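You operate a simulated robot arm through the tools that you are given. There is no shell and no other tool.

You are at the controls of a simulated robot arm. One attempt, no reset.

TASK
Clamp the long bar and dab glue over its top.
Fine: disc to TIGHT before dabbing; glue from the grey pot with the yellow dabber; dabber back, cover shut again; leave the short bar. Set down upright: yellow dabber. A coat counts when it lies all over at full strength: go over it till it gets no stronger.

Only the result counts: the job must be done as asked and must still hold three seconds after the hand-in. Knocking over, shifting, dropping, spilling or breaking anything else fails it. Lids that push on must go on centred and level and be pressed home; caps that screw on are set level and turned clockwise until they are tight.

THE ROBOT
A 6-joint arm with a two-finger parallel gripper, fixed in place. Base frame: the origin is on the floor under the middle of its stand, x ahead of it, y to its left, z up; the work surface is at about z = 0.9. Lengths are in m, angles in degrees, forces in N, time in s.
With the tool pointing down near the work surface it reaches from about 0.24 to 0.66 m from the base axis. Its first joint turns from -66.0 to 66.0 degrees. Payload 2.9 kg.
Tool frame: the origin (TCP) lies between the finger pads and is the grasp point; the fingertips stand 0.03 m ahead of it; z points along the fingers, y is the line along which they close. The gripper opens to 0.11 m. The fingers are 0.02 m wide and 0.01 m thick; the gripper's body (0.048 by 0.112 m) begins 0.055 m behind the TCP.
Orientation is that of the tool frame in the base frame, as a unit quaternion [w, x, y, z]. With the fingers straight down and closing along the base's y, the tool's x points along the base's -x, its y along +y and its z along -z.

THE INTERFACE
- The arm moves only by the tool send_rows. Its argument "moves" is a list of rows, each an object (a shift or turn left out is 0, a gripper value left out holds the last) with "delta_pos": the shift along the tool's x, y, z in m, a list of three; "rot": the turn, a rotation vector about the tool's x, y, z in degrees, a list of three; "jaw": the gripper command, from -1 (shut) to 1 (fully open), values between in proportion. In form: [{"delta_pos": [x, y, z], "rot": [wx, wy, wz], "jaw": jaw}, ...]. A call has 1 to 20 rows; each row shifts and turns the commanded pose from where the row before left it, along the tool's axes as they then stand. A row lasts 0.2 s, in which the tool goes at most 0.05 m and 8.6 degrees; a call with a longer step from one row to the next is refused whole, and so is a gripper value outside its range. Where a pose cannot be reached the arm comes as near as it can. A force on the tool above 40 N (or 10 N above the force at the start of the call, whichever is more), or a blocked arm, ends the call early, and 0.2 s more pass. The fingers move at their own pace (about 0.108 m/s each) and stop on an object; they squeeze with about 30 N. The grip force told is the motor's: it shows also when the fingers shut on nothing. Time passes only in rows, and 0.2 s behind the last, so rows that do not move let the fingers close. It gives the time, the measured TCP pose, the force on the tool (base axes), the opening and the grip force at its end, in the units of the frame above (readings bear some noise), with the torque about the TCP (base axes, N m) and any sound that the robot's microphone picked up.
- Cameras (640 x 400 px; columns grow to the right, rows downward): "scene" is fixed at [0.0886, 0.4219, 1.4013]; the picture's right is [-0.73, -0.68, 0.00], its down [-0.29, 0.31, -0.91] and it looks along [0.62, -0.66, -0.42] (base axes); focal length 237 px, centre (320, 200). "wrist" rides on the gripper at [0.072, 0.017, -0.103] in the tool frame; the picture's right is [-0.23, 0.97, 0.00], its down [-0.76, -0.18, -0.62] and it looks along [-0.61, -0.14, 0.78] (tool axes); focal length 222 px, centre (320, 200). There is no depth. A picture from a camera that has moved, and an enlarged one, comes with that camera's place and axes in the base frame and with its lens. The place of the scene camera against the robot may be out by one fixed shift of up to 0.012 m in any direction.
- get_image(camera): a new picture of that camera. It takes no simulated time.
- zoom(camera, box): a new picture of the part [left, top, right, bottom] of that camera's present view, enlarged. It takes no simulated time.
- hand_in(): hands the job in; it is judged then, once.

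Nothing tells you positions but the pictures and the camera data. Unless the task says otherwise, let go and move clear before handing in.

The tools are called after "Emit:" as a command line: name --argument value ..., lists and objects as JSON in quotes. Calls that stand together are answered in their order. send_rows: Moves the arm, as the interface text tells. Its arguments: {"type":"object","properties":{"moves":{"type":"array","items":{"type":"object","properties":{"delta_pos":{"type":"array","items":{"type":"number"}},"rot":{"type":"array","items":{"type":"number"}},"jaw":{"type":"number"}}}}},"required":["moves"]} The other tools are called the same way: get_image (camera) takes a picture; zoom (camera, box) takes an enlarged picture of a part of a camera's view; hand_in () hands the job in.

At the start:

```text
time: 0.0
ee_pos: [0.3155, 0.2241, 1.2808]
orientation: [0.001, 0.001, 1.0, -0.001]
force: [0.7, 0.4, 0.1]
moment: [-0.01, -0.03, 0.0]
opening: 0.1103
finger_force: 0.0
```

scene: 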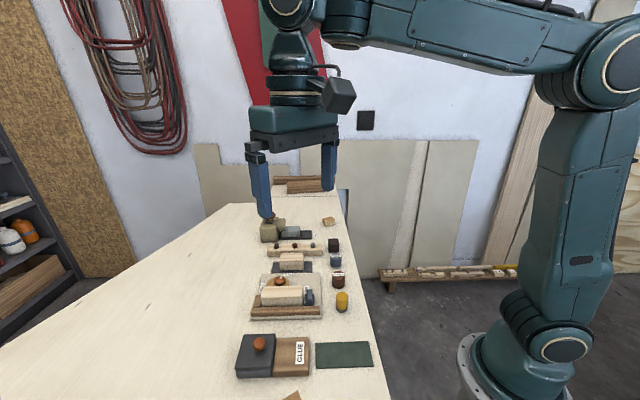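
wrist: 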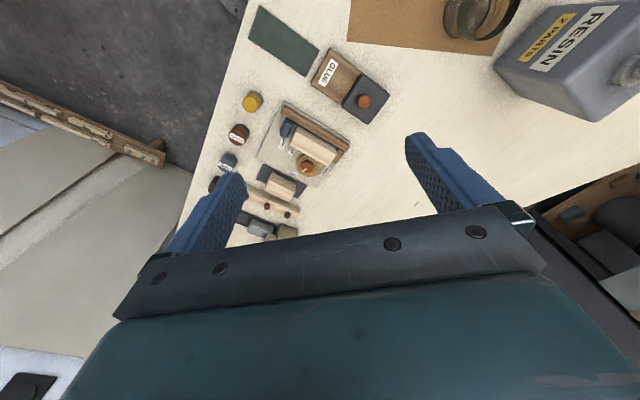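

I see a bench with a glue pot, a clamp holding what looks like a bar, and several small items. I'll zoom in on the area from both cameras before moving.

Emit:
zoom --camera "scene" --box '[220, 200, 400, 312]'

Emit:
zoom --camera "scene" --box '[220, 270, 400, 382]'

Emit:
zoom --camera "wrist" --box '[180, 80, 400, 250]'

Emit:
zoom --camera "wrist" --box '[220, 0, 420, 130]'

```text
3.56 times, centred on (310, 256) of scene
camera zoom: at [0.0886, 0.4219, 1.4013], right [-0.73, -0.68, 0.0], down [-0.29, 0.31, -0.91], along [0.62, -0.66, -0.42], focal length 841 px, centre (356, 1)
```

zoom: 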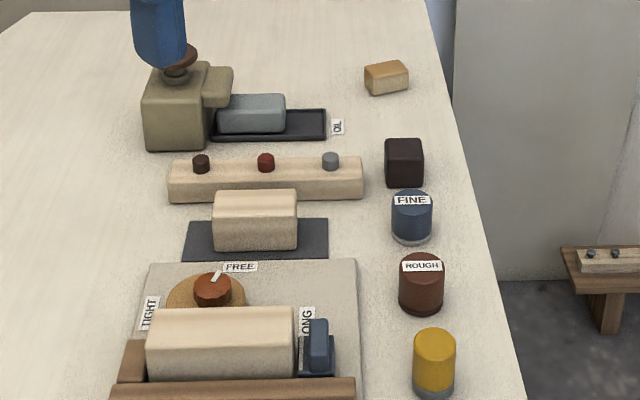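

```text
3.56 times, centred on (310, 326) of scene
camera zoom: at [0.0886, 0.4219, 1.4013], right [-0.73, -0.68, 0.0], down [-0.29, 0.31, -0.91], along [0.62, -0.66, -0.42], focal length 841 px, centre (356, -248)
```

zoom: 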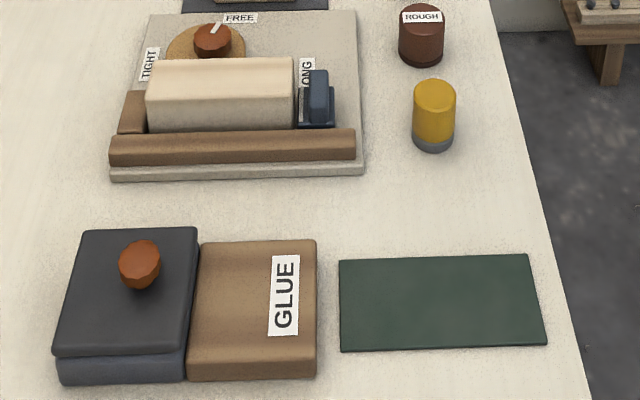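

```text
2.35 times, centred on (290, 165) of wrist
camera zoom: at [0.2433, 0.2414, 1.3831], right [0.23, 0.97, 0.0], down [0.76, -0.18, 0.62], along [0.61, -0.14, -0.78], focal length 523 px, centre (391, 282)
```

zoom: 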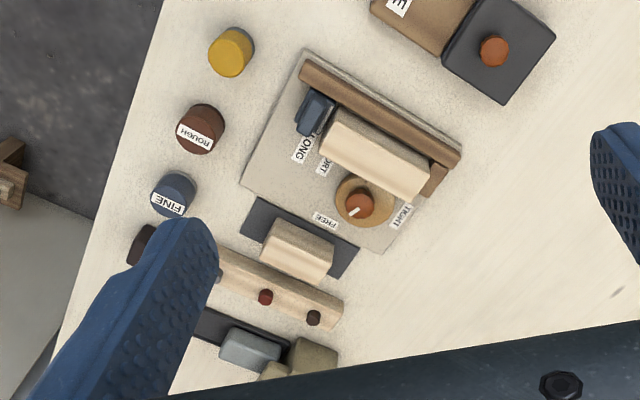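

```text
3.08 times, centred on (320, 65) of wrist
camera zoom: at [0.2433, 0.2414, 1.3831], right [0.23, 0.97, 0.0], down [0.76, -0.18, 0.62], along [0.61, -0.14, -0.78], focal length 684 px, centre (320, 615)
```

zoom: 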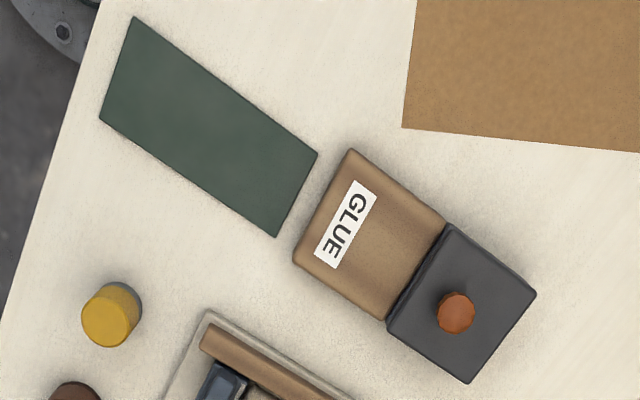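

The fixture sits ahead of the arm, with the bar near (0.43, 0.18), the yellow dabber near (0.33, 0.095) and the glue pot near (0.37, 0.29). I'll lower the wrist camera for a closer look before touching anything.

Emit:
send_rows --moves '[{"delta_pos": [0.01, -0.01, 0.04]}, {"delta_pos": [0.01, -0.01, 0.04]}, {"delta_pos": [0.0, -0.0, 0.04]}, {"delta_pos": [0, 0, 0]}]'

Emit:
get_image --camera "wrist"

Emit:
zoom --camera "wrist" --box '[180, 60, 420, 210]'

```text
time: 1.0
ee_pos: [0.2971, 0.2029, 1.1594]
orientation: [0.0, 0.0, 1.0, 0.0]
force: [-0.3, 0.2, 0.4]
moment: [-0.02, 0.0, -0.02]
opening: 0.1098
finger_force: 0.0
```

```text
taken
camera wrist: at [0.225, 0.2204, 1.2623], right [0.23, 0.97, 0.0], down [0.76, -0.18, 0.62], along [0.61, -0.14, -0.78], focal length 222 px, centre (320, 200)
```

wrist: 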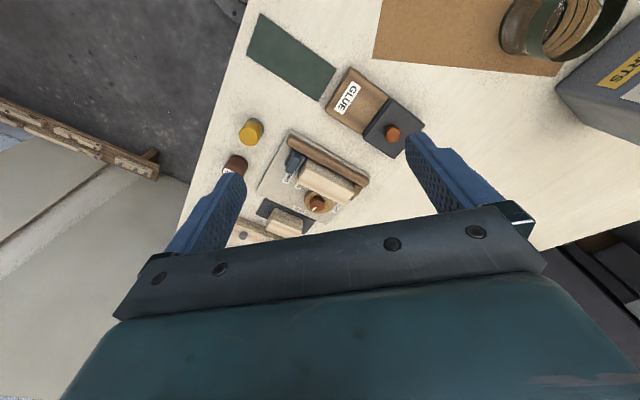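

```text
2.67 times, centred on (300, 135) of wrist
camera zoom: at [0.225, 0.2204, 1.2623], right [0.23, 0.97, 0.0], down [0.76, -0.18, 0.62], along [0.61, -0.14, -0.78], focal length 592 px, centre (373, 373)
```

zoom: 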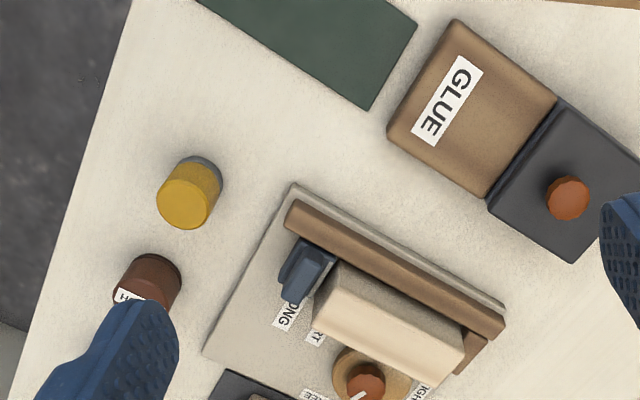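

The fixture holds a block beside a dark blue slider with LONG/SHORT labels. I'll zoom in to read the details.

Emit:
zoom --camera "wrist" --box '[250, 120, 378, 220]'

Emit:
zoom --camera "scene" --box '[240, 260, 340, 325]'

Emit:
zoom --camera "scene" --box '[230, 325, 380, 400]'

Emit:
zoom --camera "wrist" --box '[320, 60, 440, 160]'

Emit:
zoom --camera "scene" --box '[250, 200, 360, 270]'

```text
4.00 times, centred on (314, 170) of wrist
camera zoom: at [0.225, 0.2204, 1.2623], right [0.23, 0.97, 0.0], down [0.76, -0.18, 0.62], along [0.61, -0.14, -0.78], focal length 888 px, centre (344, 320)
```

zoom: 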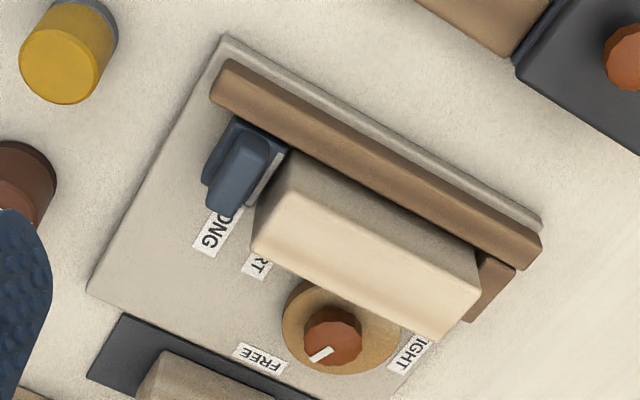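

```text
6.15 times, centred on (290, 292) of scene
camera zoom: at [0.0886, 0.4219, 1.4013], right [-0.73, -0.68, 0.0], down [-0.29, 0.31, -0.91], along [0.62, -0.66, -0.42], focal length 1456 px, centre (505, -369)
```

zoom: 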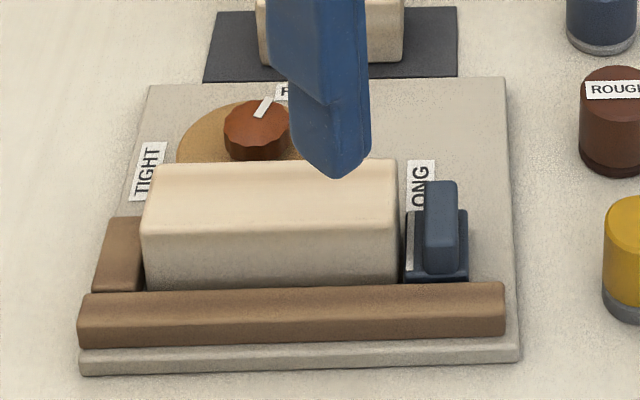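

```text
4.27 times, centred on (305, 362) of scene
camera zoom: at [0.0886, 0.4219, 1.4013], right [-0.73, -0.68, 0.0], down [-0.29, 0.31, -0.91], along [0.62, -0.66, -0.42], focal length 1009 px, centre (384, -493)
```

zoom: 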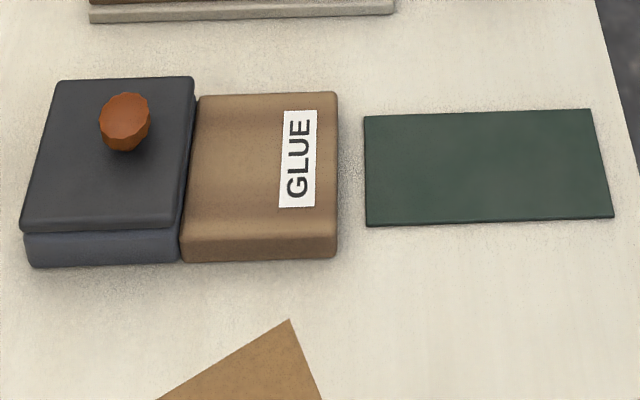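

```text
4.00 times, centred on (380, 110) of wrist
camera zoom: at [0.225, 0.2204, 1.2623], right [0.23, 0.97, 0.0], down [0.76, -0.18, 0.62], along [0.61, -0.14, -0.78], focal length 888 px, centre (80, 560)
```

zoom: 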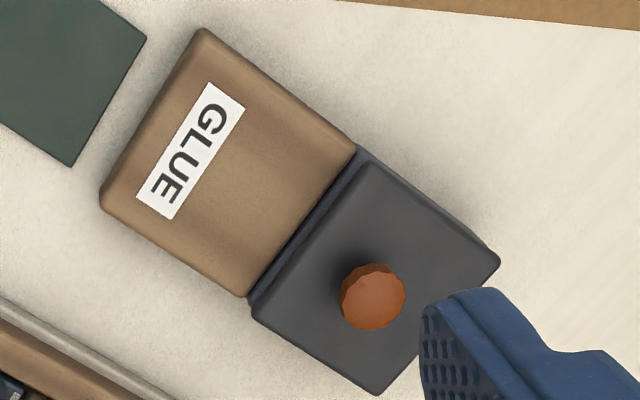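

```text
5.71 times, centred on (305, 235) of scene
camera zoom: at [0.0886, 0.4219, 1.4013], right [-0.73, -0.68, 0.0], down [-0.29, 0.31, -0.91], along [0.62, -0.66, -0.42], focal length 1352 px, centre (406, 0)
```

zoom: 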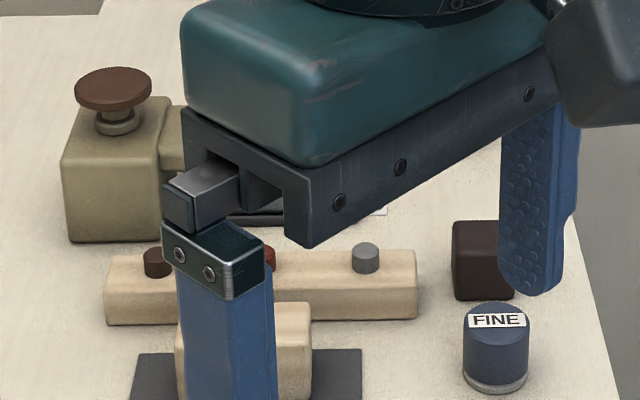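

The long bar looks to be already in the fixture with the slider at LONG and the disc pointer at FREE. The whole layout is turned about 45° to the base. I'll yaw the wrist -90° and take a second viewpoint, so I can triangulate heights.

Emit:
send_rows --moves '[{"rot": [0, 0, 7.5]}, {"rot": [0, 0, 7.5]}, {"rot": [0, 0, 7.5]}, {"rot": [0, 0, 7.5]}, {"rot": [0, 0, 7.5]}, {"rot": [0, 0, 7.5]}, {"rot": [0, 0, 7.5]}, {"rot": [0, 0, 7.5]}, {"rot": [0, 0, 7.5]}, {"rot": [0, 0, 7.5]}, {"rot": [0, 0, 7.5]}, {"rot": [0, 0, 7.5]}, {"delta_pos": [0.04, 0.04, 0]}, {"delta_pos": [0.04, 0.04, 0]}, {"delta_pos": [0.02, 0.04, 0]}, {"delta_pos": [0, 0.03, 0]}, {"delta_pos": [0, 0, 0]}]'

Emit:
get_image --camera "wrist"

Emit:
get_image --camera "scene"

```text
refused: row 13 steps farther than a row can; nothing moved
```

```text
taken
camera wrist: at [0.225, 0.2204, 1.2623], right [0.23, 0.97, 0.0], down [0.76, -0.18, 0.62], along [0.61, -0.14, -0.78], focal length 222 px, centre (320, 200)
```

wrist: 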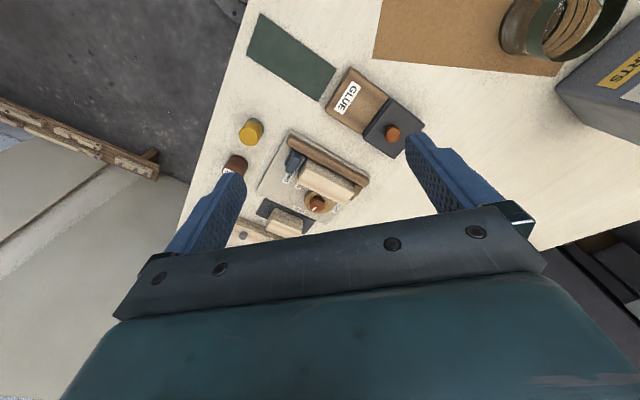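

```text
taken
```

scene: 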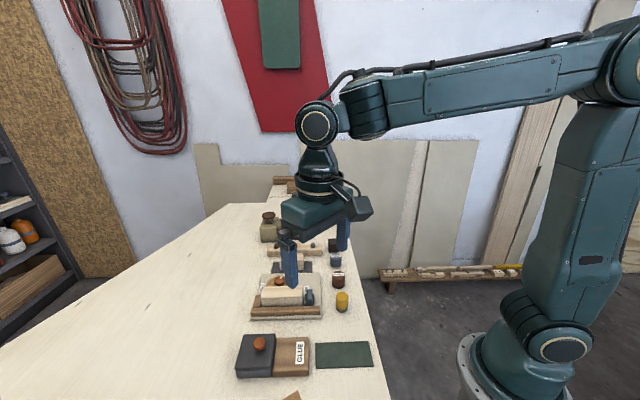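

The last call was refused because the combined step was too long, so nothing moved. I'll resend the yaw and shift with smaller steps.

Emit:
send_rows --moves '[{"rot": [0, 0, 7.5]}, {"rot": [0, 0, 7.5]}, {"rot": [0, 0, 7.5]}, {"rot": [0, 0, 7.5]}, {"rot": [0, 0, 7.5]}, {"rot": [0, 0, 7.5]}, {"rot": [0, 0, 7.5]}, {"rot": [0, 0, 7.5]}, {"rot": [0, 0, 7.5]}, {"rot": [0, 0, 7.5]}, {"rot": [0, 0, 7.5]}, {"rot": [0, 0, 7.5]}, {"delta_pos": [0.03, 0.03, 0]}, {"delta_pos": [0.03, 0.03, 0]}, {"delta_pos": [0.03, 0.03, 0]}, {"delta_pos": [0.01, 0.03, 0]}, {"delta_pos": [0, 0.03, 0]}, {"delta_pos": [0, 0, 0]}]'

Emit:
get_image --camera "wrist"

Emit:
get_image --camera "scene"

```text
time: 4.8
ee_pos: [0.446, 0.3044, 1.1608]
orientation: [0.0, 0.707, 0.707, 0.0]
force: [-1.1, 0.1, 0.1]
moment: [0.01, -0.03, -0.04]
opening: 0.1098
finger_force: 0.1
```

```text
taken
camera wrist: at [0.4627, 0.3769, 1.263], right [0.97, -0.23, 0.0], down [-0.18, -0.76, 0.62], along [-0.14, -0.61, -0.78], focal length 222 px, centre (320, 200)
```

wrist: 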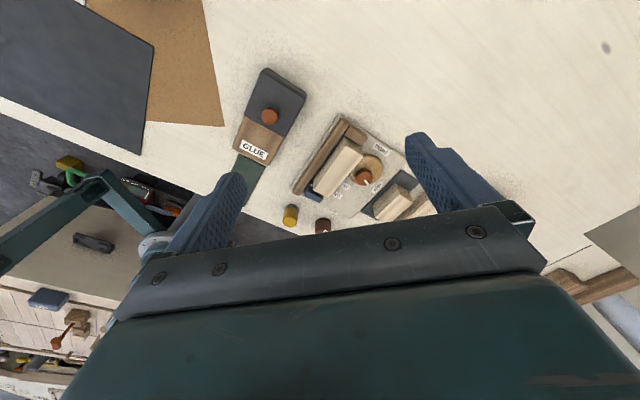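

```text
taken
```

scene: 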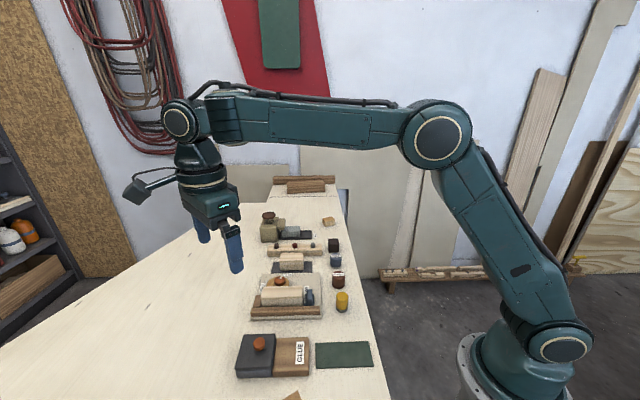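

Yaw -90° works and this view shows the fixture from the other side. I'll zoom on each object here and in the now-clear scene view.

Emit:
zoom --camera "wrist" --box '[280, 105, 424, 231]'

Emit:
zoom --camera "wrist" --box '[220, 55, 348, 155]'

Emit:
zoom --camera "scene" --box '[240, 255, 360, 330]'

Emit:
zoom --camera "scene" --box '[225, 325, 345, 400]'

```text
3.17 times, centred on (352, 168) of wrist
camera zoom: at [0.4627, 0.3769, 1.263], right [0.97, -0.23, 0.0], down [-0.18, -0.76, 0.62], along [-0.14, -0.61, -0.78], focal length 705 px, centre (218, 302)
```

zoom: 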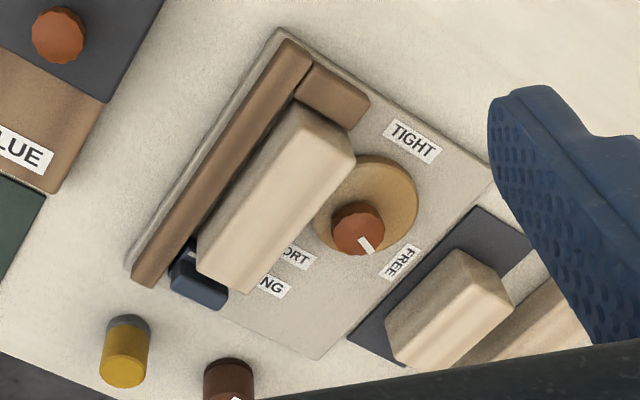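

```text
4.00 times, centred on (284, 105) of wrist
camera zoom: at [0.4627, 0.3769, 1.263], right [0.97, -0.23, 0.0], down [-0.18, -0.76, 0.62], along [-0.14, -0.61, -0.78], focal length 888 px, centre (464, 580)
```

zoom: 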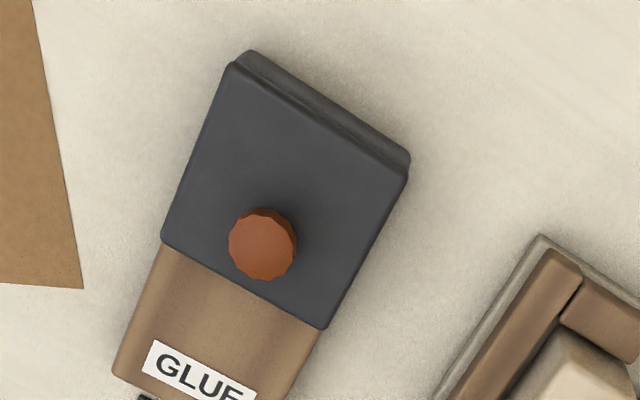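

```text
5.33 times, centred on (300, 292) of scene
camera zoom: at [0.0886, 0.4219, 1.4013], right [-0.73, -0.68, 0.0], down [-0.29, 0.31, -0.91], along [0.62, -0.66, -0.42], focal length 1262 px, centre (427, -293)
```

zoom: 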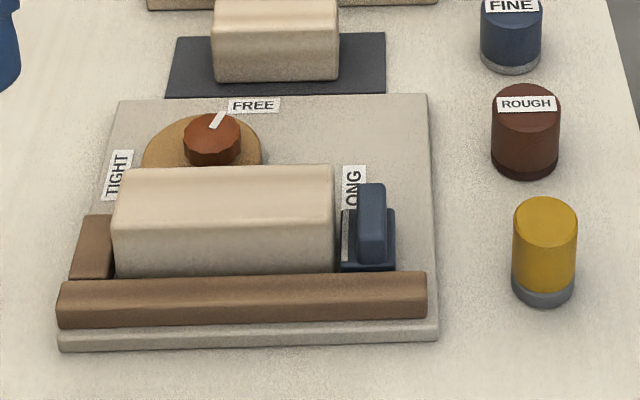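

```text
5.33 times, centred on (285, 362) of scene
camera zoom: at [0.0886, 0.4219, 1.4013], right [-0.73, -0.68, 0.0], down [-0.29, 0.31, -0.91], along [0.62, -0.66, -0.42], focal length 1262 px, centre (507, -667)
```

zoom: 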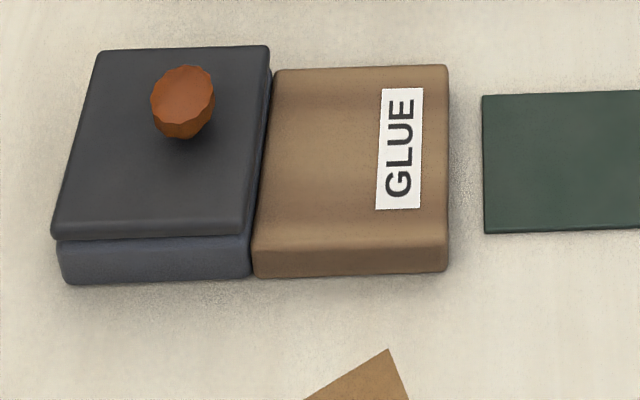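

Rough triangulation puts the disc knob top near (0.489, 0.153, 0.938). I'll zoom tighter to fix corners and heights.

Emit:
zoom --camera "wrist" --box '[305, 115, 385, 175]'

Emit:
zoom --camera "wrist" --box '[285, 150, 365, 210]'

Emit:
zoom --camera "wrist" --box '[275, 190, 335, 235]'

Emit:
zoom --camera "wrist" --box '[235, 60, 315, 120]'

Emit:
zoom --camera "wrist" --box '[230, 115, 310, 175]'

```text
6.67 times, centred on (345, 145) of wrist
camera zoom: at [0.4627, 0.3769, 1.263], right [0.97, -0.23, 0.0], down [-0.18, -0.76, 0.62], along [-0.14, -0.61, -0.78], focal length 1481 px, centre (153, 567)
```

zoom: 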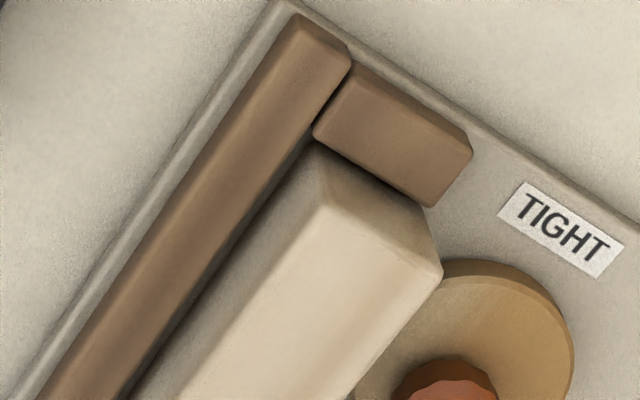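

```text
6.67 times, centred on (325, 180) of wrist
camera zoom: at [0.4627, 0.3769, 1.263], right [0.97, -0.23, 0.0], down [-0.18, -0.76, 0.62], along [-0.14, -0.61, -0.78], focal length 1481 px, centre (287, 333)
```

zoom: 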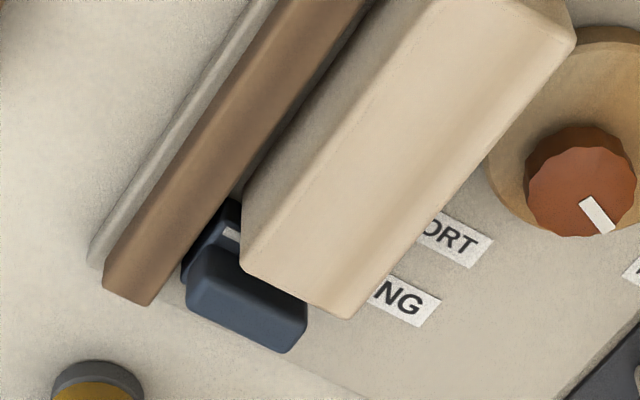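

```text
8.89 times, centred on (305, 212) of wrist
camera zoom: at [0.4627, 0.3769, 1.263], right [0.97, -0.23, 0.0], down [-0.18, -0.76, 0.62], along [-0.14, -0.61, -0.78], focal length 1974 px, centre (453, 89)
```

zoom: 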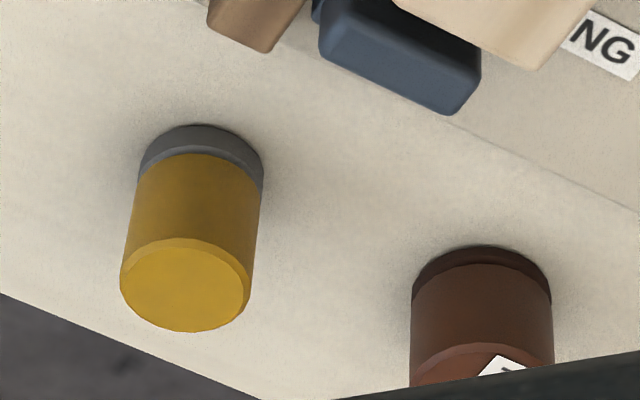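

```text
6.67 times, centred on (275, 90) of wrist
camera zoom: at [0.4627, 0.3769, 1.263], right [0.97, -0.23, 0.0], down [-0.18, -0.76, 0.62], along [-0.14, -0.61, -0.78], focal length 1481 px, centre (620, 933)
```

zoom: 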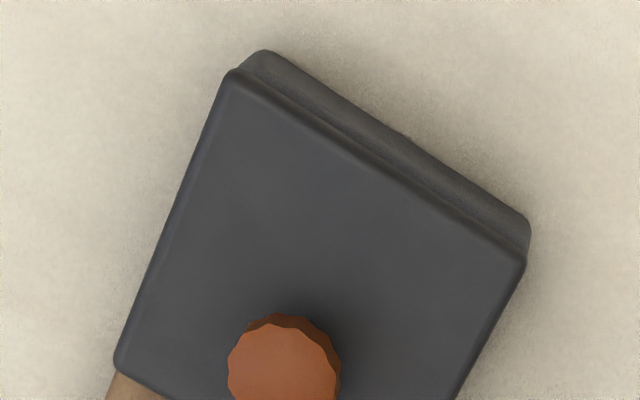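

```text
6.67 times, centred on (270, 145) of wrist
camera zoom: at [0.4627, 0.3769, 1.263], right [0.97, -0.23, 0.0], down [-0.18, -0.76, 0.62], along [-0.14, -0.61, -0.78], focal length 1481 px, centre (653, 567)
```

zoom: 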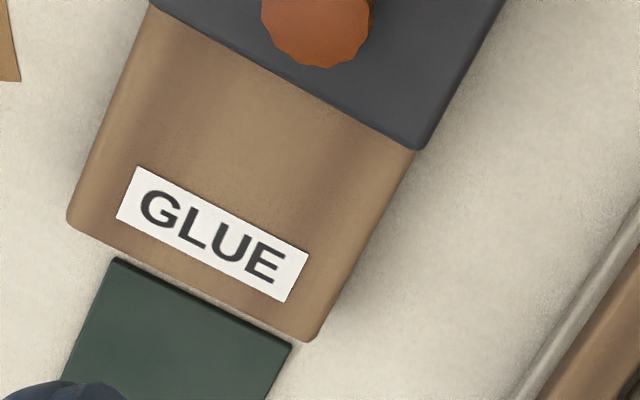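

I now have consistent positions:
- Disc knob near (0.489, 0.153), top at 0.938.
- Bar top at about z 0.947, centred near (0.445, 0.180), roughly 97 × 34 mm.
- Dabber at (0.331, 0.086), 30 mm across and 41 mm tall.
- Lid knob at (0.372, 0.2945), top at 0.9545.

Next I hover over the disc knob and check the alignment.

Emit:
send_rows --moves '[{"delta_pos": [-0.03, 0.0086, 0.022]}, {"delta_pos": [-0.03, 0.0086, 0.022]}, {"delta_pos": [-0.03, 0.0086, 0.022]}, {"delta_pos": [-0.03, 0.0086, 0.022]}, {"delta_pos": [-0.031, 0.0086, 0.022], "jaw": -0.2}, {"delta_pos": [0, 0, 0.02], "jaw": -0.2}, {"jaw": -0.2}]'

Emit:
get_image --camera "wrist"

Emit:
get_image --camera "scene"

```text
time: 6.4
ee_pos: [0.4899, 0.1526, 1.0304]
orientation: [0.0, 0.707, 0.707, 0.001]
force: [0.0, 0.7, 0.4]
moment: [-0.01, 0.04, 0.01]
opening: 0.0441
finger_force: 0.0
```

```text
taken
camera wrist: at [0.5066, 0.2254, 1.1331], right [0.97, -0.23, 0.0], down [-0.18, -0.76, 0.62], along [-0.14, -0.61, -0.78], focal length 222 px, centre (320, 200)
```

wrist: 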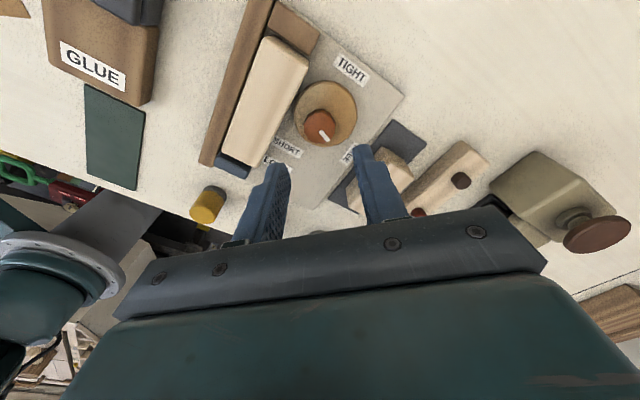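

```text
taken
```

scene: 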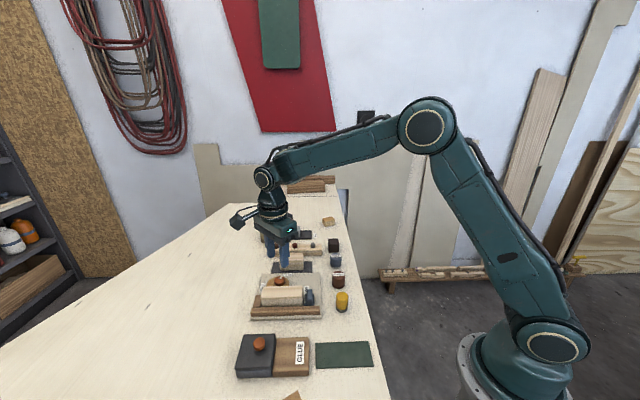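

The tool is hovering above the disc with the fingers at 44 mm. I'll zoom to check the knob is centred.

Emit:
zoom --camera "wrist" --box '[240, 60, 400, 160]'

```text
4.00 times, centred on (320, 110) of wrist
camera zoom: at [0.5066, 0.2254, 1.1331], right [0.97, -0.23, 0.0], down [-0.18, -0.76, 0.62], along [-0.14, -0.61, -0.78], focal length 888 px, centre (320, 560)
```

zoom: 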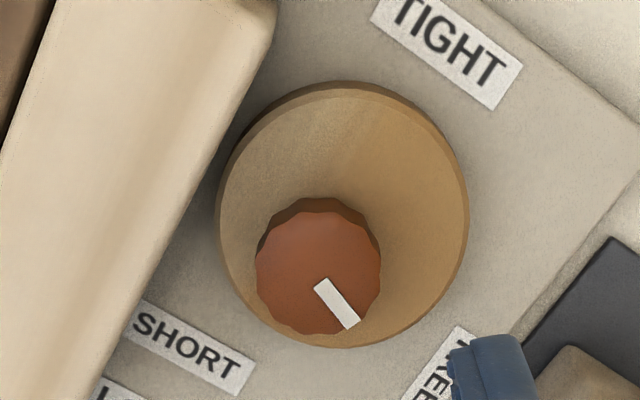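

The knob is centred at about (0.4893, 0.1538) with its skirt at roughly z 0.923–0.938. I'll descend to TCP z ≈ 0.957 and close on it.

Emit:
send_rows --moves '[{"delta_pos": [0.0012, -0.0006, 0.03], "jaw": -0.2}, {"delta_pos": [0, 0, 0.025], "jaw": -0.2}, {"delta_pos": [0, 0, 0.012], "jaw": -0.2}, {"delta_pos": [0, 0, 0.006], "jaw": -0.2}, {"jaw": -0.2}]'

Emit:
get_image --camera "wrist"

Emit:
zoom --camera "wrist" --box '[240, 110, 400, 210]'

```text
time: 7.6
ee_pos: [0.4884, 0.1563, 0.9569]
orientation: [0.001, 0.707, 0.707, 0.0]
force: [0.4, 0.3, 0.3]
moment: [0.01, 0.01, -0.01]
opening: 0.0439
finger_force: 0.0
```

```text
taken
camera wrist: at [0.5053, 0.2281, 1.0595], right [0.97, -0.23, 0.0], down [-0.18, -0.76, 0.62], along [-0.14, -0.61, -0.78], focal length 222 px, centre (320, 200)
```

wrist: 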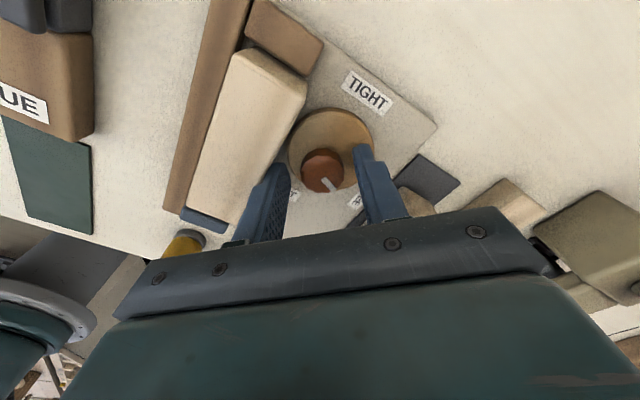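

```text
4.00 times, centred on (320, 160) of wrist
camera zoom: at [0.5053, 0.2281, 1.0595], right [0.97, -0.23, 0.0], down [-0.18, -0.76, 0.62], along [-0.14, -0.61, -0.78], focal length 888 px, centre (320, 360)
```

zoom: 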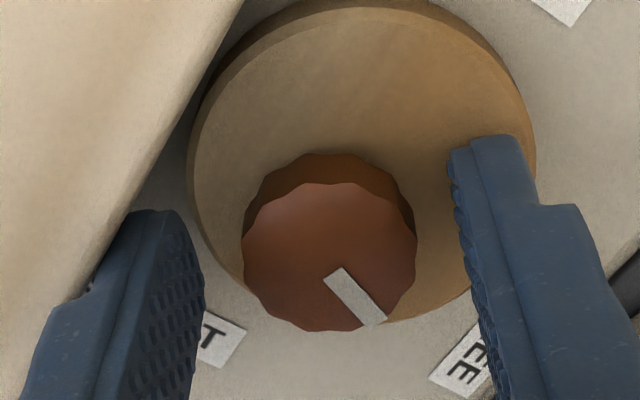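

The picture puts the knob about (+1, -2.5) mm from the TCP. I'll correct that and close on the knob.

Emit:
send_rows --moves '[{"delta_pos": [-0.0025, 0.001, 0], "jaw": -0.2}, {"jaw": -0.2}, {"jaw": -1}, {"jaw": -1}, {"jaw": -1}]'

Emit:
zoom --camera "wrist" --box '[240, 110, 400, 210]'

```text
time: 8.8
ee_pos: [0.4897, 0.1531, 0.957]
orientation: [0.0, 0.708, 0.707, 0.001]
force: [1.7, -0.5, -1.1]
moment: [-0.01, 0.0, -0.01]
opening: 0.0271
finger_force: 45.5
```

```text
4.00 times, centred on (320, 160) of wrist
camera zoom: at [0.5063, 0.2259, 1.0599], right [0.97, -0.23, 0.0], down [-0.18, -0.76, 0.62], along [-0.14, -0.61, -0.78], focal length 888 px, centre (320, 360)
```

zoom: 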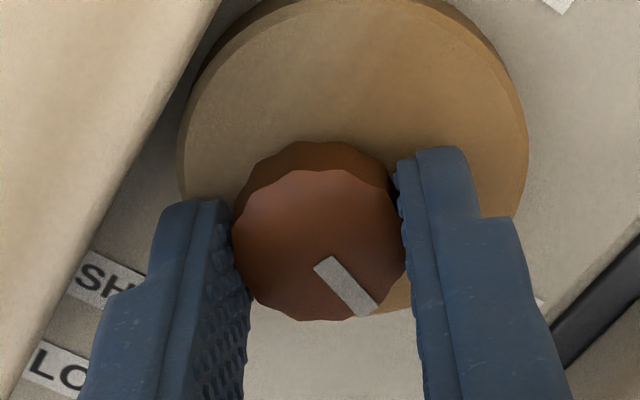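

The knob is gripped at 27 mm with low force. I'll turn it counter-clockwise (seen from above) toward TIGHT, starting with 40°.

Emit:
send_rows --moves '[{"rot": [0, 0, -8], "jaw": -1}, {"rot": [0, 0, -8], "jaw": -1}, {"rot": [0, 0, -8], "jaw": -1}, {"rot": [0, 0, -8], "jaw": -1}, {"rot": [0, 0, -8], "jaw": -1}, {"jaw": -1}]'

Emit:
get_image --camera "wrist"

Emit:
zoom --camera "scene" --box '[240, 255, 360, 330]'

```text
time: 10.2
ee_pos: [0.489, 0.1543, 0.9563]
orientation: [-0.001, 0.421, 0.907, 0.0]
force: [3.9, 13.2, -10.5]
moment: [0.08, -0.53, -0.01]
opening: 0.027
finger_force: 45.3
```

```text
taken
camera wrist: at [0.4557, 0.2196, 1.0599], right [0.89, 0.46, 0.0], down [0.36, -0.7, 0.62], along [0.28, -0.55, -0.78], focal length 222 px, centre (320, 200)
```

wrist: 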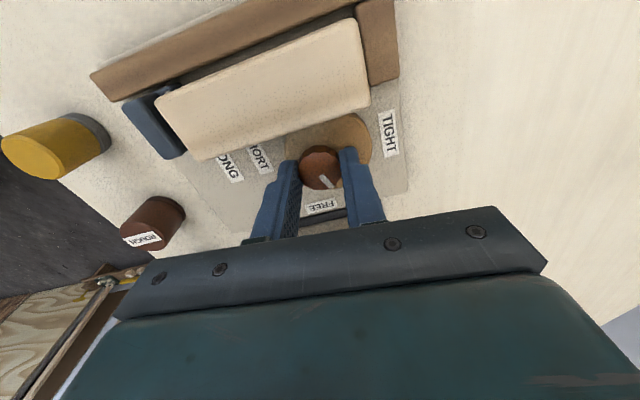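

```text
5.33 times, centred on (300, 292) of scene
camera zoom: at [0.0889, 0.4223, 1.4012], right [-0.73, -0.68, 0.0], down [-0.29, 0.31, -0.91], along [0.62, -0.66, -0.42], focal length 1262 px, centre (427, -293)
```

zoom: 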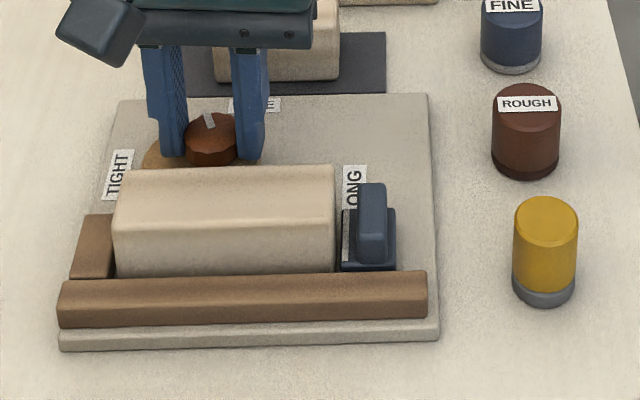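

The knob turned 40° with the grip and moderate force. I'll continue in smaller steps.

Emit:
send_rows --moves '[{"rot": [0, 0, -7], "jaw": -1}, {"rot": [0, 0, -7], "jaw": -1}, {"rot": [0, 0, -7], "jaw": -1}, {"jaw": -1}]'

Emit:
get_image --camera "wrist"

Emit:
zoom --camera "scene" --box '[240, 255, 360, 330]'

```text
time: 11.2
ee_pos: [0.49, 0.1539, 0.9562]
orientation: [-0.001, 0.248, 0.969, 0.002]
force: [6.2, 18.4, -11.5]
moment: [0.64, 0.75, 0.03]
opening: 0.0269
finger_force: 45.5
```

```text
taken
camera wrist: at [0.4342, 0.203, 1.06], right [0.67, 0.74, 0.0], down [0.58, -0.52, 0.62], along [0.46, -0.41, -0.78], focal length 222 px, centre (320, 200)
```

wrist: 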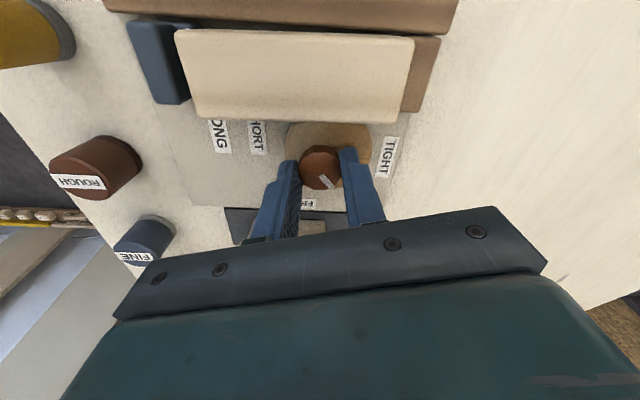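

```text
5.33 times, centred on (300, 292) of scene
camera zoom: at [0.089, 0.4224, 1.4011], right [-0.73, -0.68, 0.0], down [-0.29, 0.31, -0.91], along [0.62, -0.66, -0.42], focal length 1262 px, centre (427, -293)
```

zoom: 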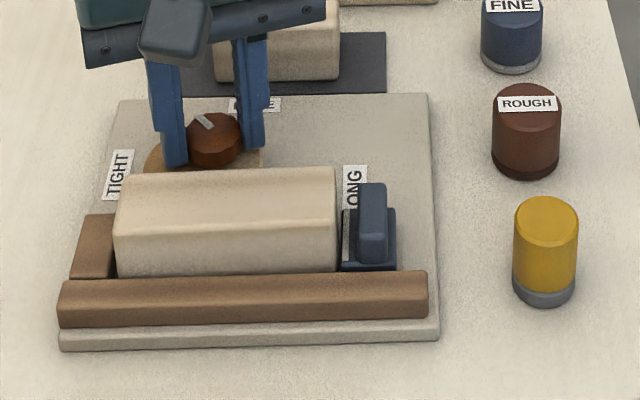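

The disc has turned about 61° and the bar shifted slightly toward the fence. I'll keep going toward TIGHT.

Emit:
send_rows --moves '[{"rot": [0, 0, -6], "jaw": -1}, {"rot": [0, 0, -6], "jaw": -1}, {"rot": [0, 0, -6], "jaw": -1}, {"jaw": -1}]'

Emit:
get_image --camera "wrist"

Emit:
zoom --camera "scene" --box '[240, 255, 360, 330]'

```text
time: 12.2
ee_pos: [0.4898, 0.1535, 0.9567]
orientation: [0.0, 0.094, 0.996, 0.001]
force: [6.8, 21.2, -8.7]
moment: [0.48, 0.67, 0.01]
opening: 0.0272
finger_force: 44.6
```

```text
taken
camera wrist: at [0.4215, 0.1834, 1.0599], right [0.4, 0.91, 0.0], down [0.71, -0.32, 0.62], along [0.57, -0.25, -0.78], focal length 222 px, centre (320, 200)
```

wrist: 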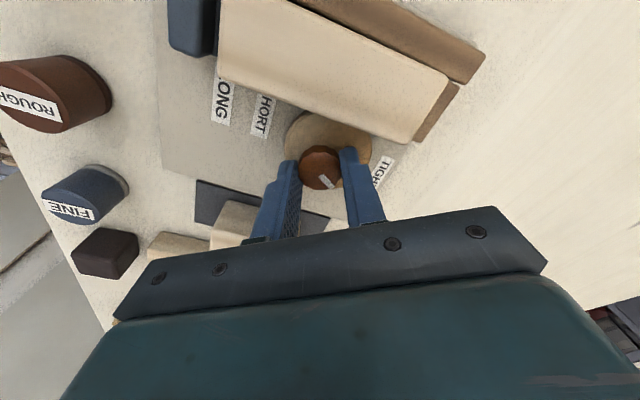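

```text
5.33 times, centred on (300, 292) of scene
camera zoom: at [0.0889, 0.4225, 1.4011], right [-0.73, -0.68, 0.0], down [-0.29, 0.31, -0.91], along [0.62, -0.66, -0.42], focal length 1262 px, centre (427, -293)
```

zoom: 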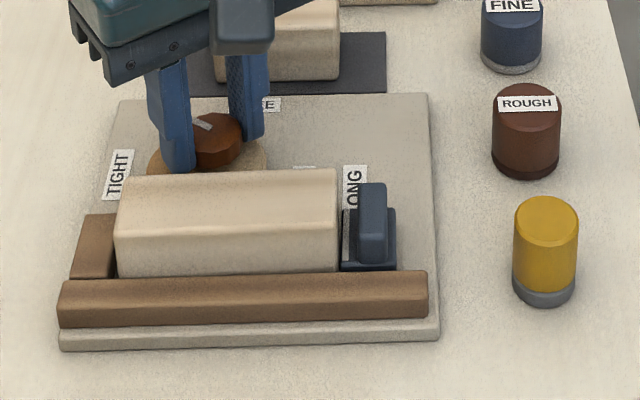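

About 79° done with no wrist torque building yet. I'll finish the last part and feel for the stop.

Emit:
send_rows --moves '[{"rot": [0, 0, -6], "jaw": -1}, {"rot": [0, 0, -5], "jaw": -1}, {"jaw": -1}]'

Emit:
zoom --camera "wrist" --box '[240, 70, 400, 210]'

Emit:
zoom --camera "scene" --box '[240, 255, 360, 330]'

```text
time: 13.0
ee_pos: [0.4891, 0.1539, 0.9555]
orientation: [0.0, -0.002, 1.0, 0.001]
force: [7.3, 21.6, -13.5]
moment: [0.41, 0.12, 0.0]
opening: 0.0271
finger_force: 45.1
```

```text
2.86 times, centred on (320, 140) of wrist
camera zoom: at [0.417, 0.17, 1.0599], right [0.22, 0.97, 0.0], down [0.76, -0.18, 0.62], along [0.61, -0.14, -0.78], focal length 635 px, centre (320, 371)
```

zoom: 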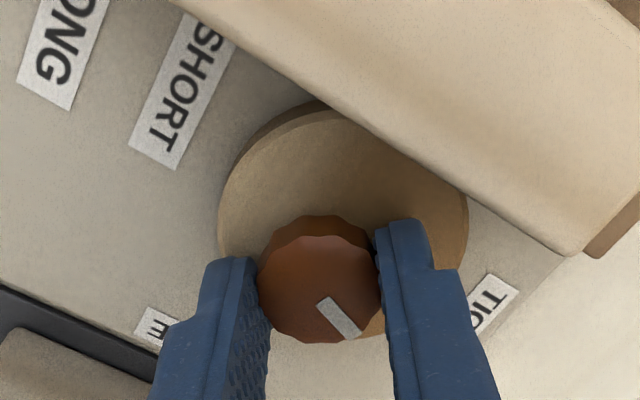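

```text
5.33 times, centred on (300, 292) of scene
camera zoom: at [0.089, 0.4225, 1.4011], right [-0.73, -0.68, 0.0], down [-0.29, 0.31, -0.91], along [0.62, -0.66, -0.42], focal length 1262 px, centre (427, -293)
```

zoom: 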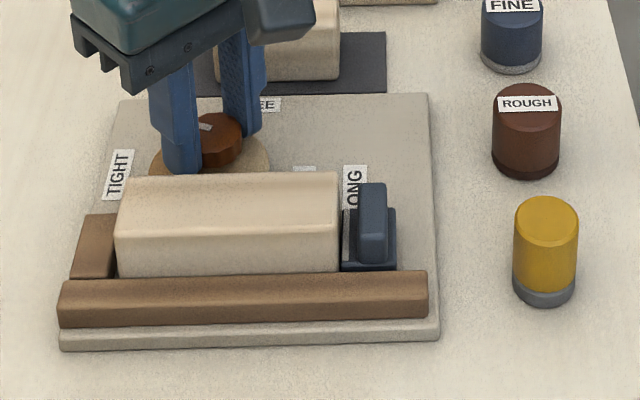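

The disc is turned 90° and the pointer aims at the TIGHT label. I'll nudge 3° further to see whether it is against its end stop.

Emit:
send_rows --moves '[{"rot": [0, 0, -3], "jaw": -1}, {"jaw": -1}]'

Emit:
zoom --camera "wrist" --box '[208, 70, 432, 210]'

```text
time: 13.6
ee_pos: [0.4901, 0.1536, 0.9553]
orientation: [0.0, -0.028, 1.0, 0.001]
force: [7.1, 18.9, -13.0]
moment: [0.49, -0.38, 0.01]
opening: 0.027
finger_force: 44.8
```

```text
2.86 times, centred on (320, 140) of wrist
camera zoom: at [0.4163, 0.1664, 1.0599], right [0.17, 0.98, 0.0], down [0.77, -0.14, 0.62], along [0.61, -0.11, -0.78], focal length 635 px, centre (320, 371)
```

zoom: 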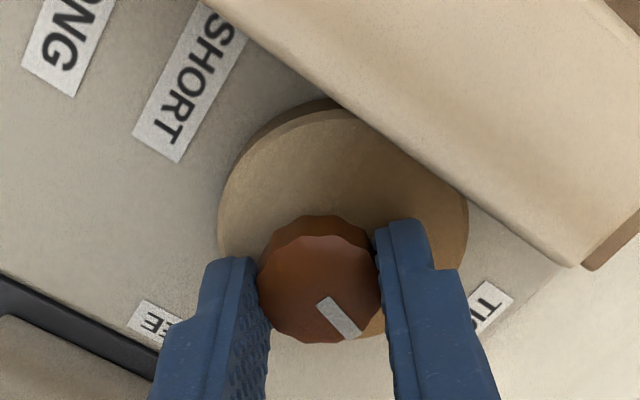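

It kept turning freely, so this isn't the end stop. Measuring again, the pointer started near -65° and TIGHT lies near +42° to +45°, so about 12–17° more is needed.

Emit:
send_rows --moves '[{"rot": [0, 0, -5], "jaw": -1}, {"rot": [0, 0, -5], "jaw": -1}, {"jaw": -1}]'

Emit:
zoom --camera "wrist" --box '[208, 70, 432, 210]'

Emit:
zoom --camera "scene" --box '[240, 255, 360, 330]'

```text
time: 14.4
ee_pos: [0.4897, 0.1535, 0.9568]
orientation: [0.0, -0.114, 0.993, 0.001]
force: [8.4, 19.5, -7.9]
moment: [0.14, 0.73, 0.04]
opening: 0.0271
finger_force: 44.7
```

```text
2.86 times, centred on (320, 140) of wrist
camera zoom: at [0.4151, 0.1534, 1.0599], right [0.0, 1.0, 0.0], down [0.78, 0.0, 0.62], along [0.62, 0.0, -0.78], focal length 635 px, centre (320, 371)
```

zoom: 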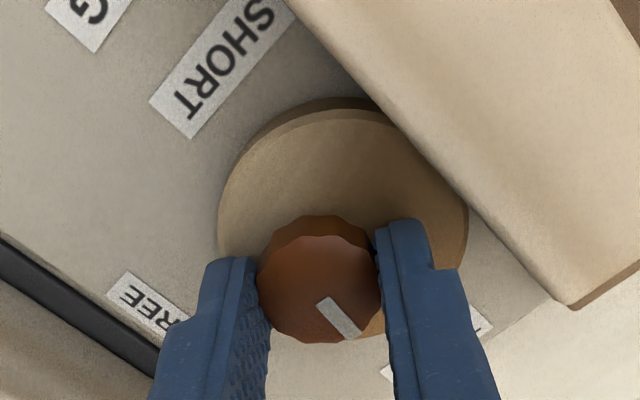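

```text
5.33 times, centred on (300, 292) of scene
camera zoom: at [0.089, 0.4225, 1.4011], right [-0.73, -0.68, 0.0], down [-0.29, 0.31, -0.91], along [0.62, -0.66, -0.42], focal length 1262 px, centre (427, -293)
```

zoom: 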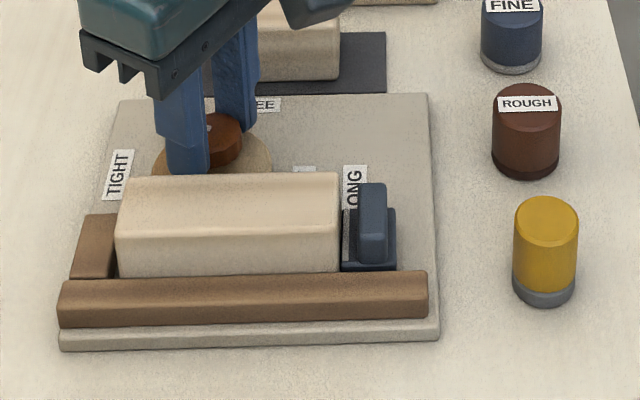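

The pointer now reads about 32–34° against TIGHT at about 42°. I'll turn on and watch for the stop.

Emit:
send_rows --moves '[{"rot": [0, 0, -5], "jaw": -1}, {"rot": [0, 0, -4], "jaw": -1}, {"jaw": -1}]'

Emit:
zoom --camera "wrist" --box '[208, 70, 432, 210]'

Emit:
zoom --camera "scene" --box '[240, 255, 360, 330]'

```text
time: 15.2
ee_pos: [0.4898, 0.1539, 0.9567]
orientation: [0.0, -0.191, 0.982, 0.001]
force: [-1.7, 19.4, -1.1]
moment: [0.39, -0.14, -0.59]
opening: 0.0271
finger_force: 44.7
```

```text
2.86 times, centred on (320, 140) of wrist
camera zoom: at [0.4159, 0.1418, 1.0599], right [-0.16, 0.99, 0.0], down [0.77, 0.12, 0.62], along [0.62, 0.1, -0.78], focal length 635 px, centre (320, 371)
```

zoom: 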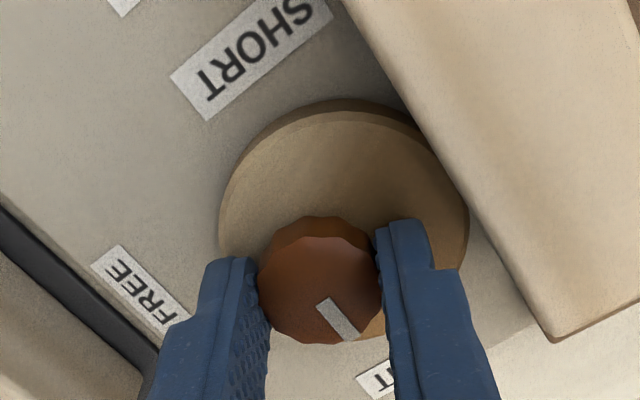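

```text
5.33 times, centred on (300, 292) of scene
camera zoom: at [0.0886, 0.4224, 1.4012], right [-0.73, -0.68, 0.0], down [-0.29, 0.31, -0.91], along [0.62, -0.66, -0.42], focal length 1262 px, centre (427, -293)
```

zoom: 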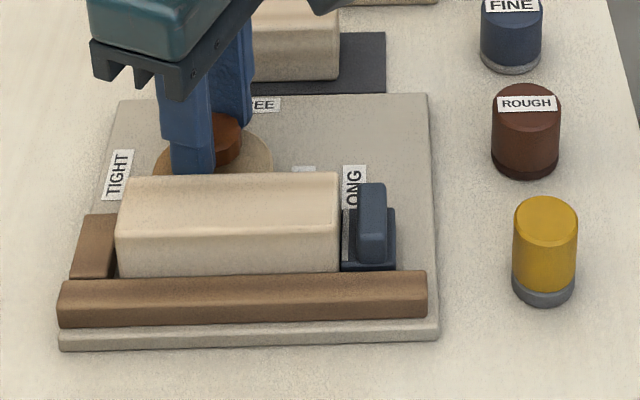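

The wrist torque jumped to -0.59 N·m at about 112° of turn, so the disc has reached its TIGHT stop. I'll open slightly, since the bar is close, then lift away and check.

Emit:
send_rows --moves '[{"jaw": -0.38}, {"jaw": -0.38}, {"delta_pos": [0, 0, -0.02], "jaw": -0.38}, {"delta_pos": [0, 0, -0.04], "jaw": -0.38}, {"delta_pos": [0, 0, -0.04], "jaw": -0.38}, {"delta_pos": [0.03, 0, -0.02], "jaw": -0.38}, {"jaw": -0.38}]'

Emit:
get_image --camera "wrist"

Emit:
zoom --camera "scene" --box '[240, 255, 360, 330]'

```text
time: 16.8
ee_pos: [0.4633, 0.1419, 1.077]
orientation: [0.001, -0.19, 0.982, 0.001]
force: [0.5, 0.1, -0.2]
moment: [-0.03, 0.0, 0.0]
opening: 0.0342
finger_force: 0.1
```

```text
taken
camera wrist: at [0.3896, 0.1308, 1.1801], right [-0.15, 0.99, 0.0], down [0.77, 0.12, 0.62], along [0.62, 0.1, -0.78], focal length 222 px, centre (320, 200)
```

wrist: 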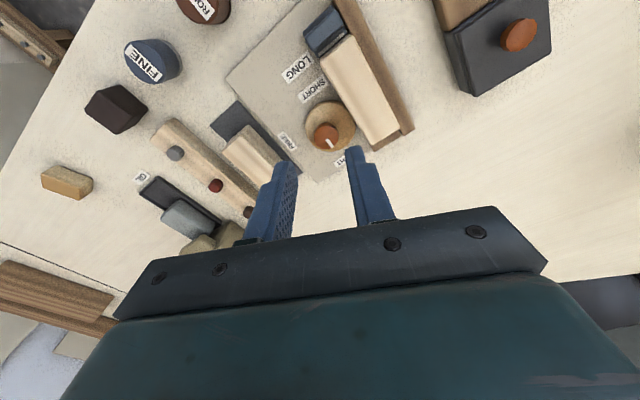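

```text
5.33 times, centred on (300, 292) of scene
camera zoom: at [0.0886, 0.4219, 1.4013], right [-0.73, -0.68, 0.0], down [-0.29, 0.31, -0.91], along [0.62, -0.66, -0.42], focal length 1262 px, centre (427, -293)
```

zoom: 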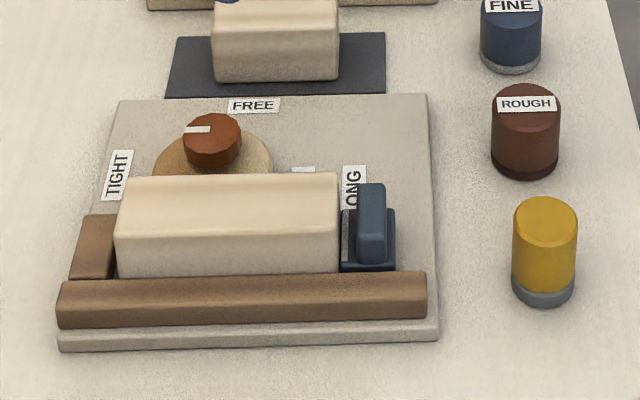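

The disc pointer now aims at TIGHT in the scene view. I'll verify it from the wrist view and measure the bar again, since it shifted a little.

Emit:
zoom --camera "wrist" --box '[270, 60, 430, 180]'

Emit:
zoom --camera "wrist" --box '[280, 0, 440, 120]'

```text
3.33 times, centred on (350, 120) of wrist
camera zoom: at [0.3896, 0.1308, 1.1801], right [-0.15, 0.99, 0.0], down [0.77, 0.12, 0.62], along [0.62, 0.1, -0.78], focal length 740 px, centre (220, 467)
```

zoom: 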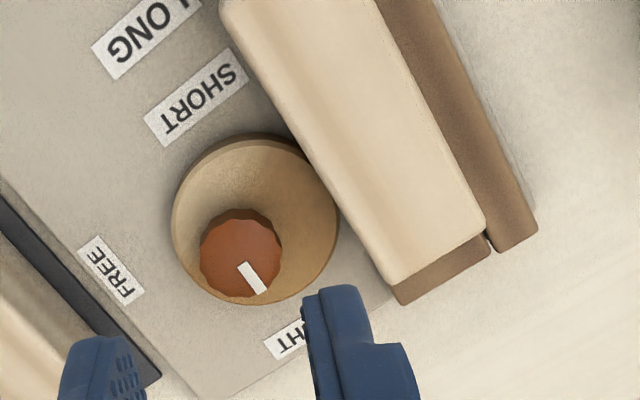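

```text
3.33 times, centred on (360, 60) of wrist
camera zoom: at [0.3896, 0.1308, 1.1801], right [-0.15, 0.99, 0.0], down [0.77, 0.12, 0.62], along [0.62, 0.1, -0.78], focal length 740 px, centre (187, 667)
```

zoom: 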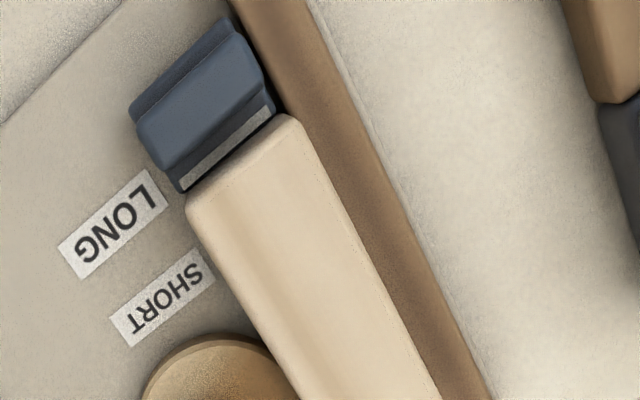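

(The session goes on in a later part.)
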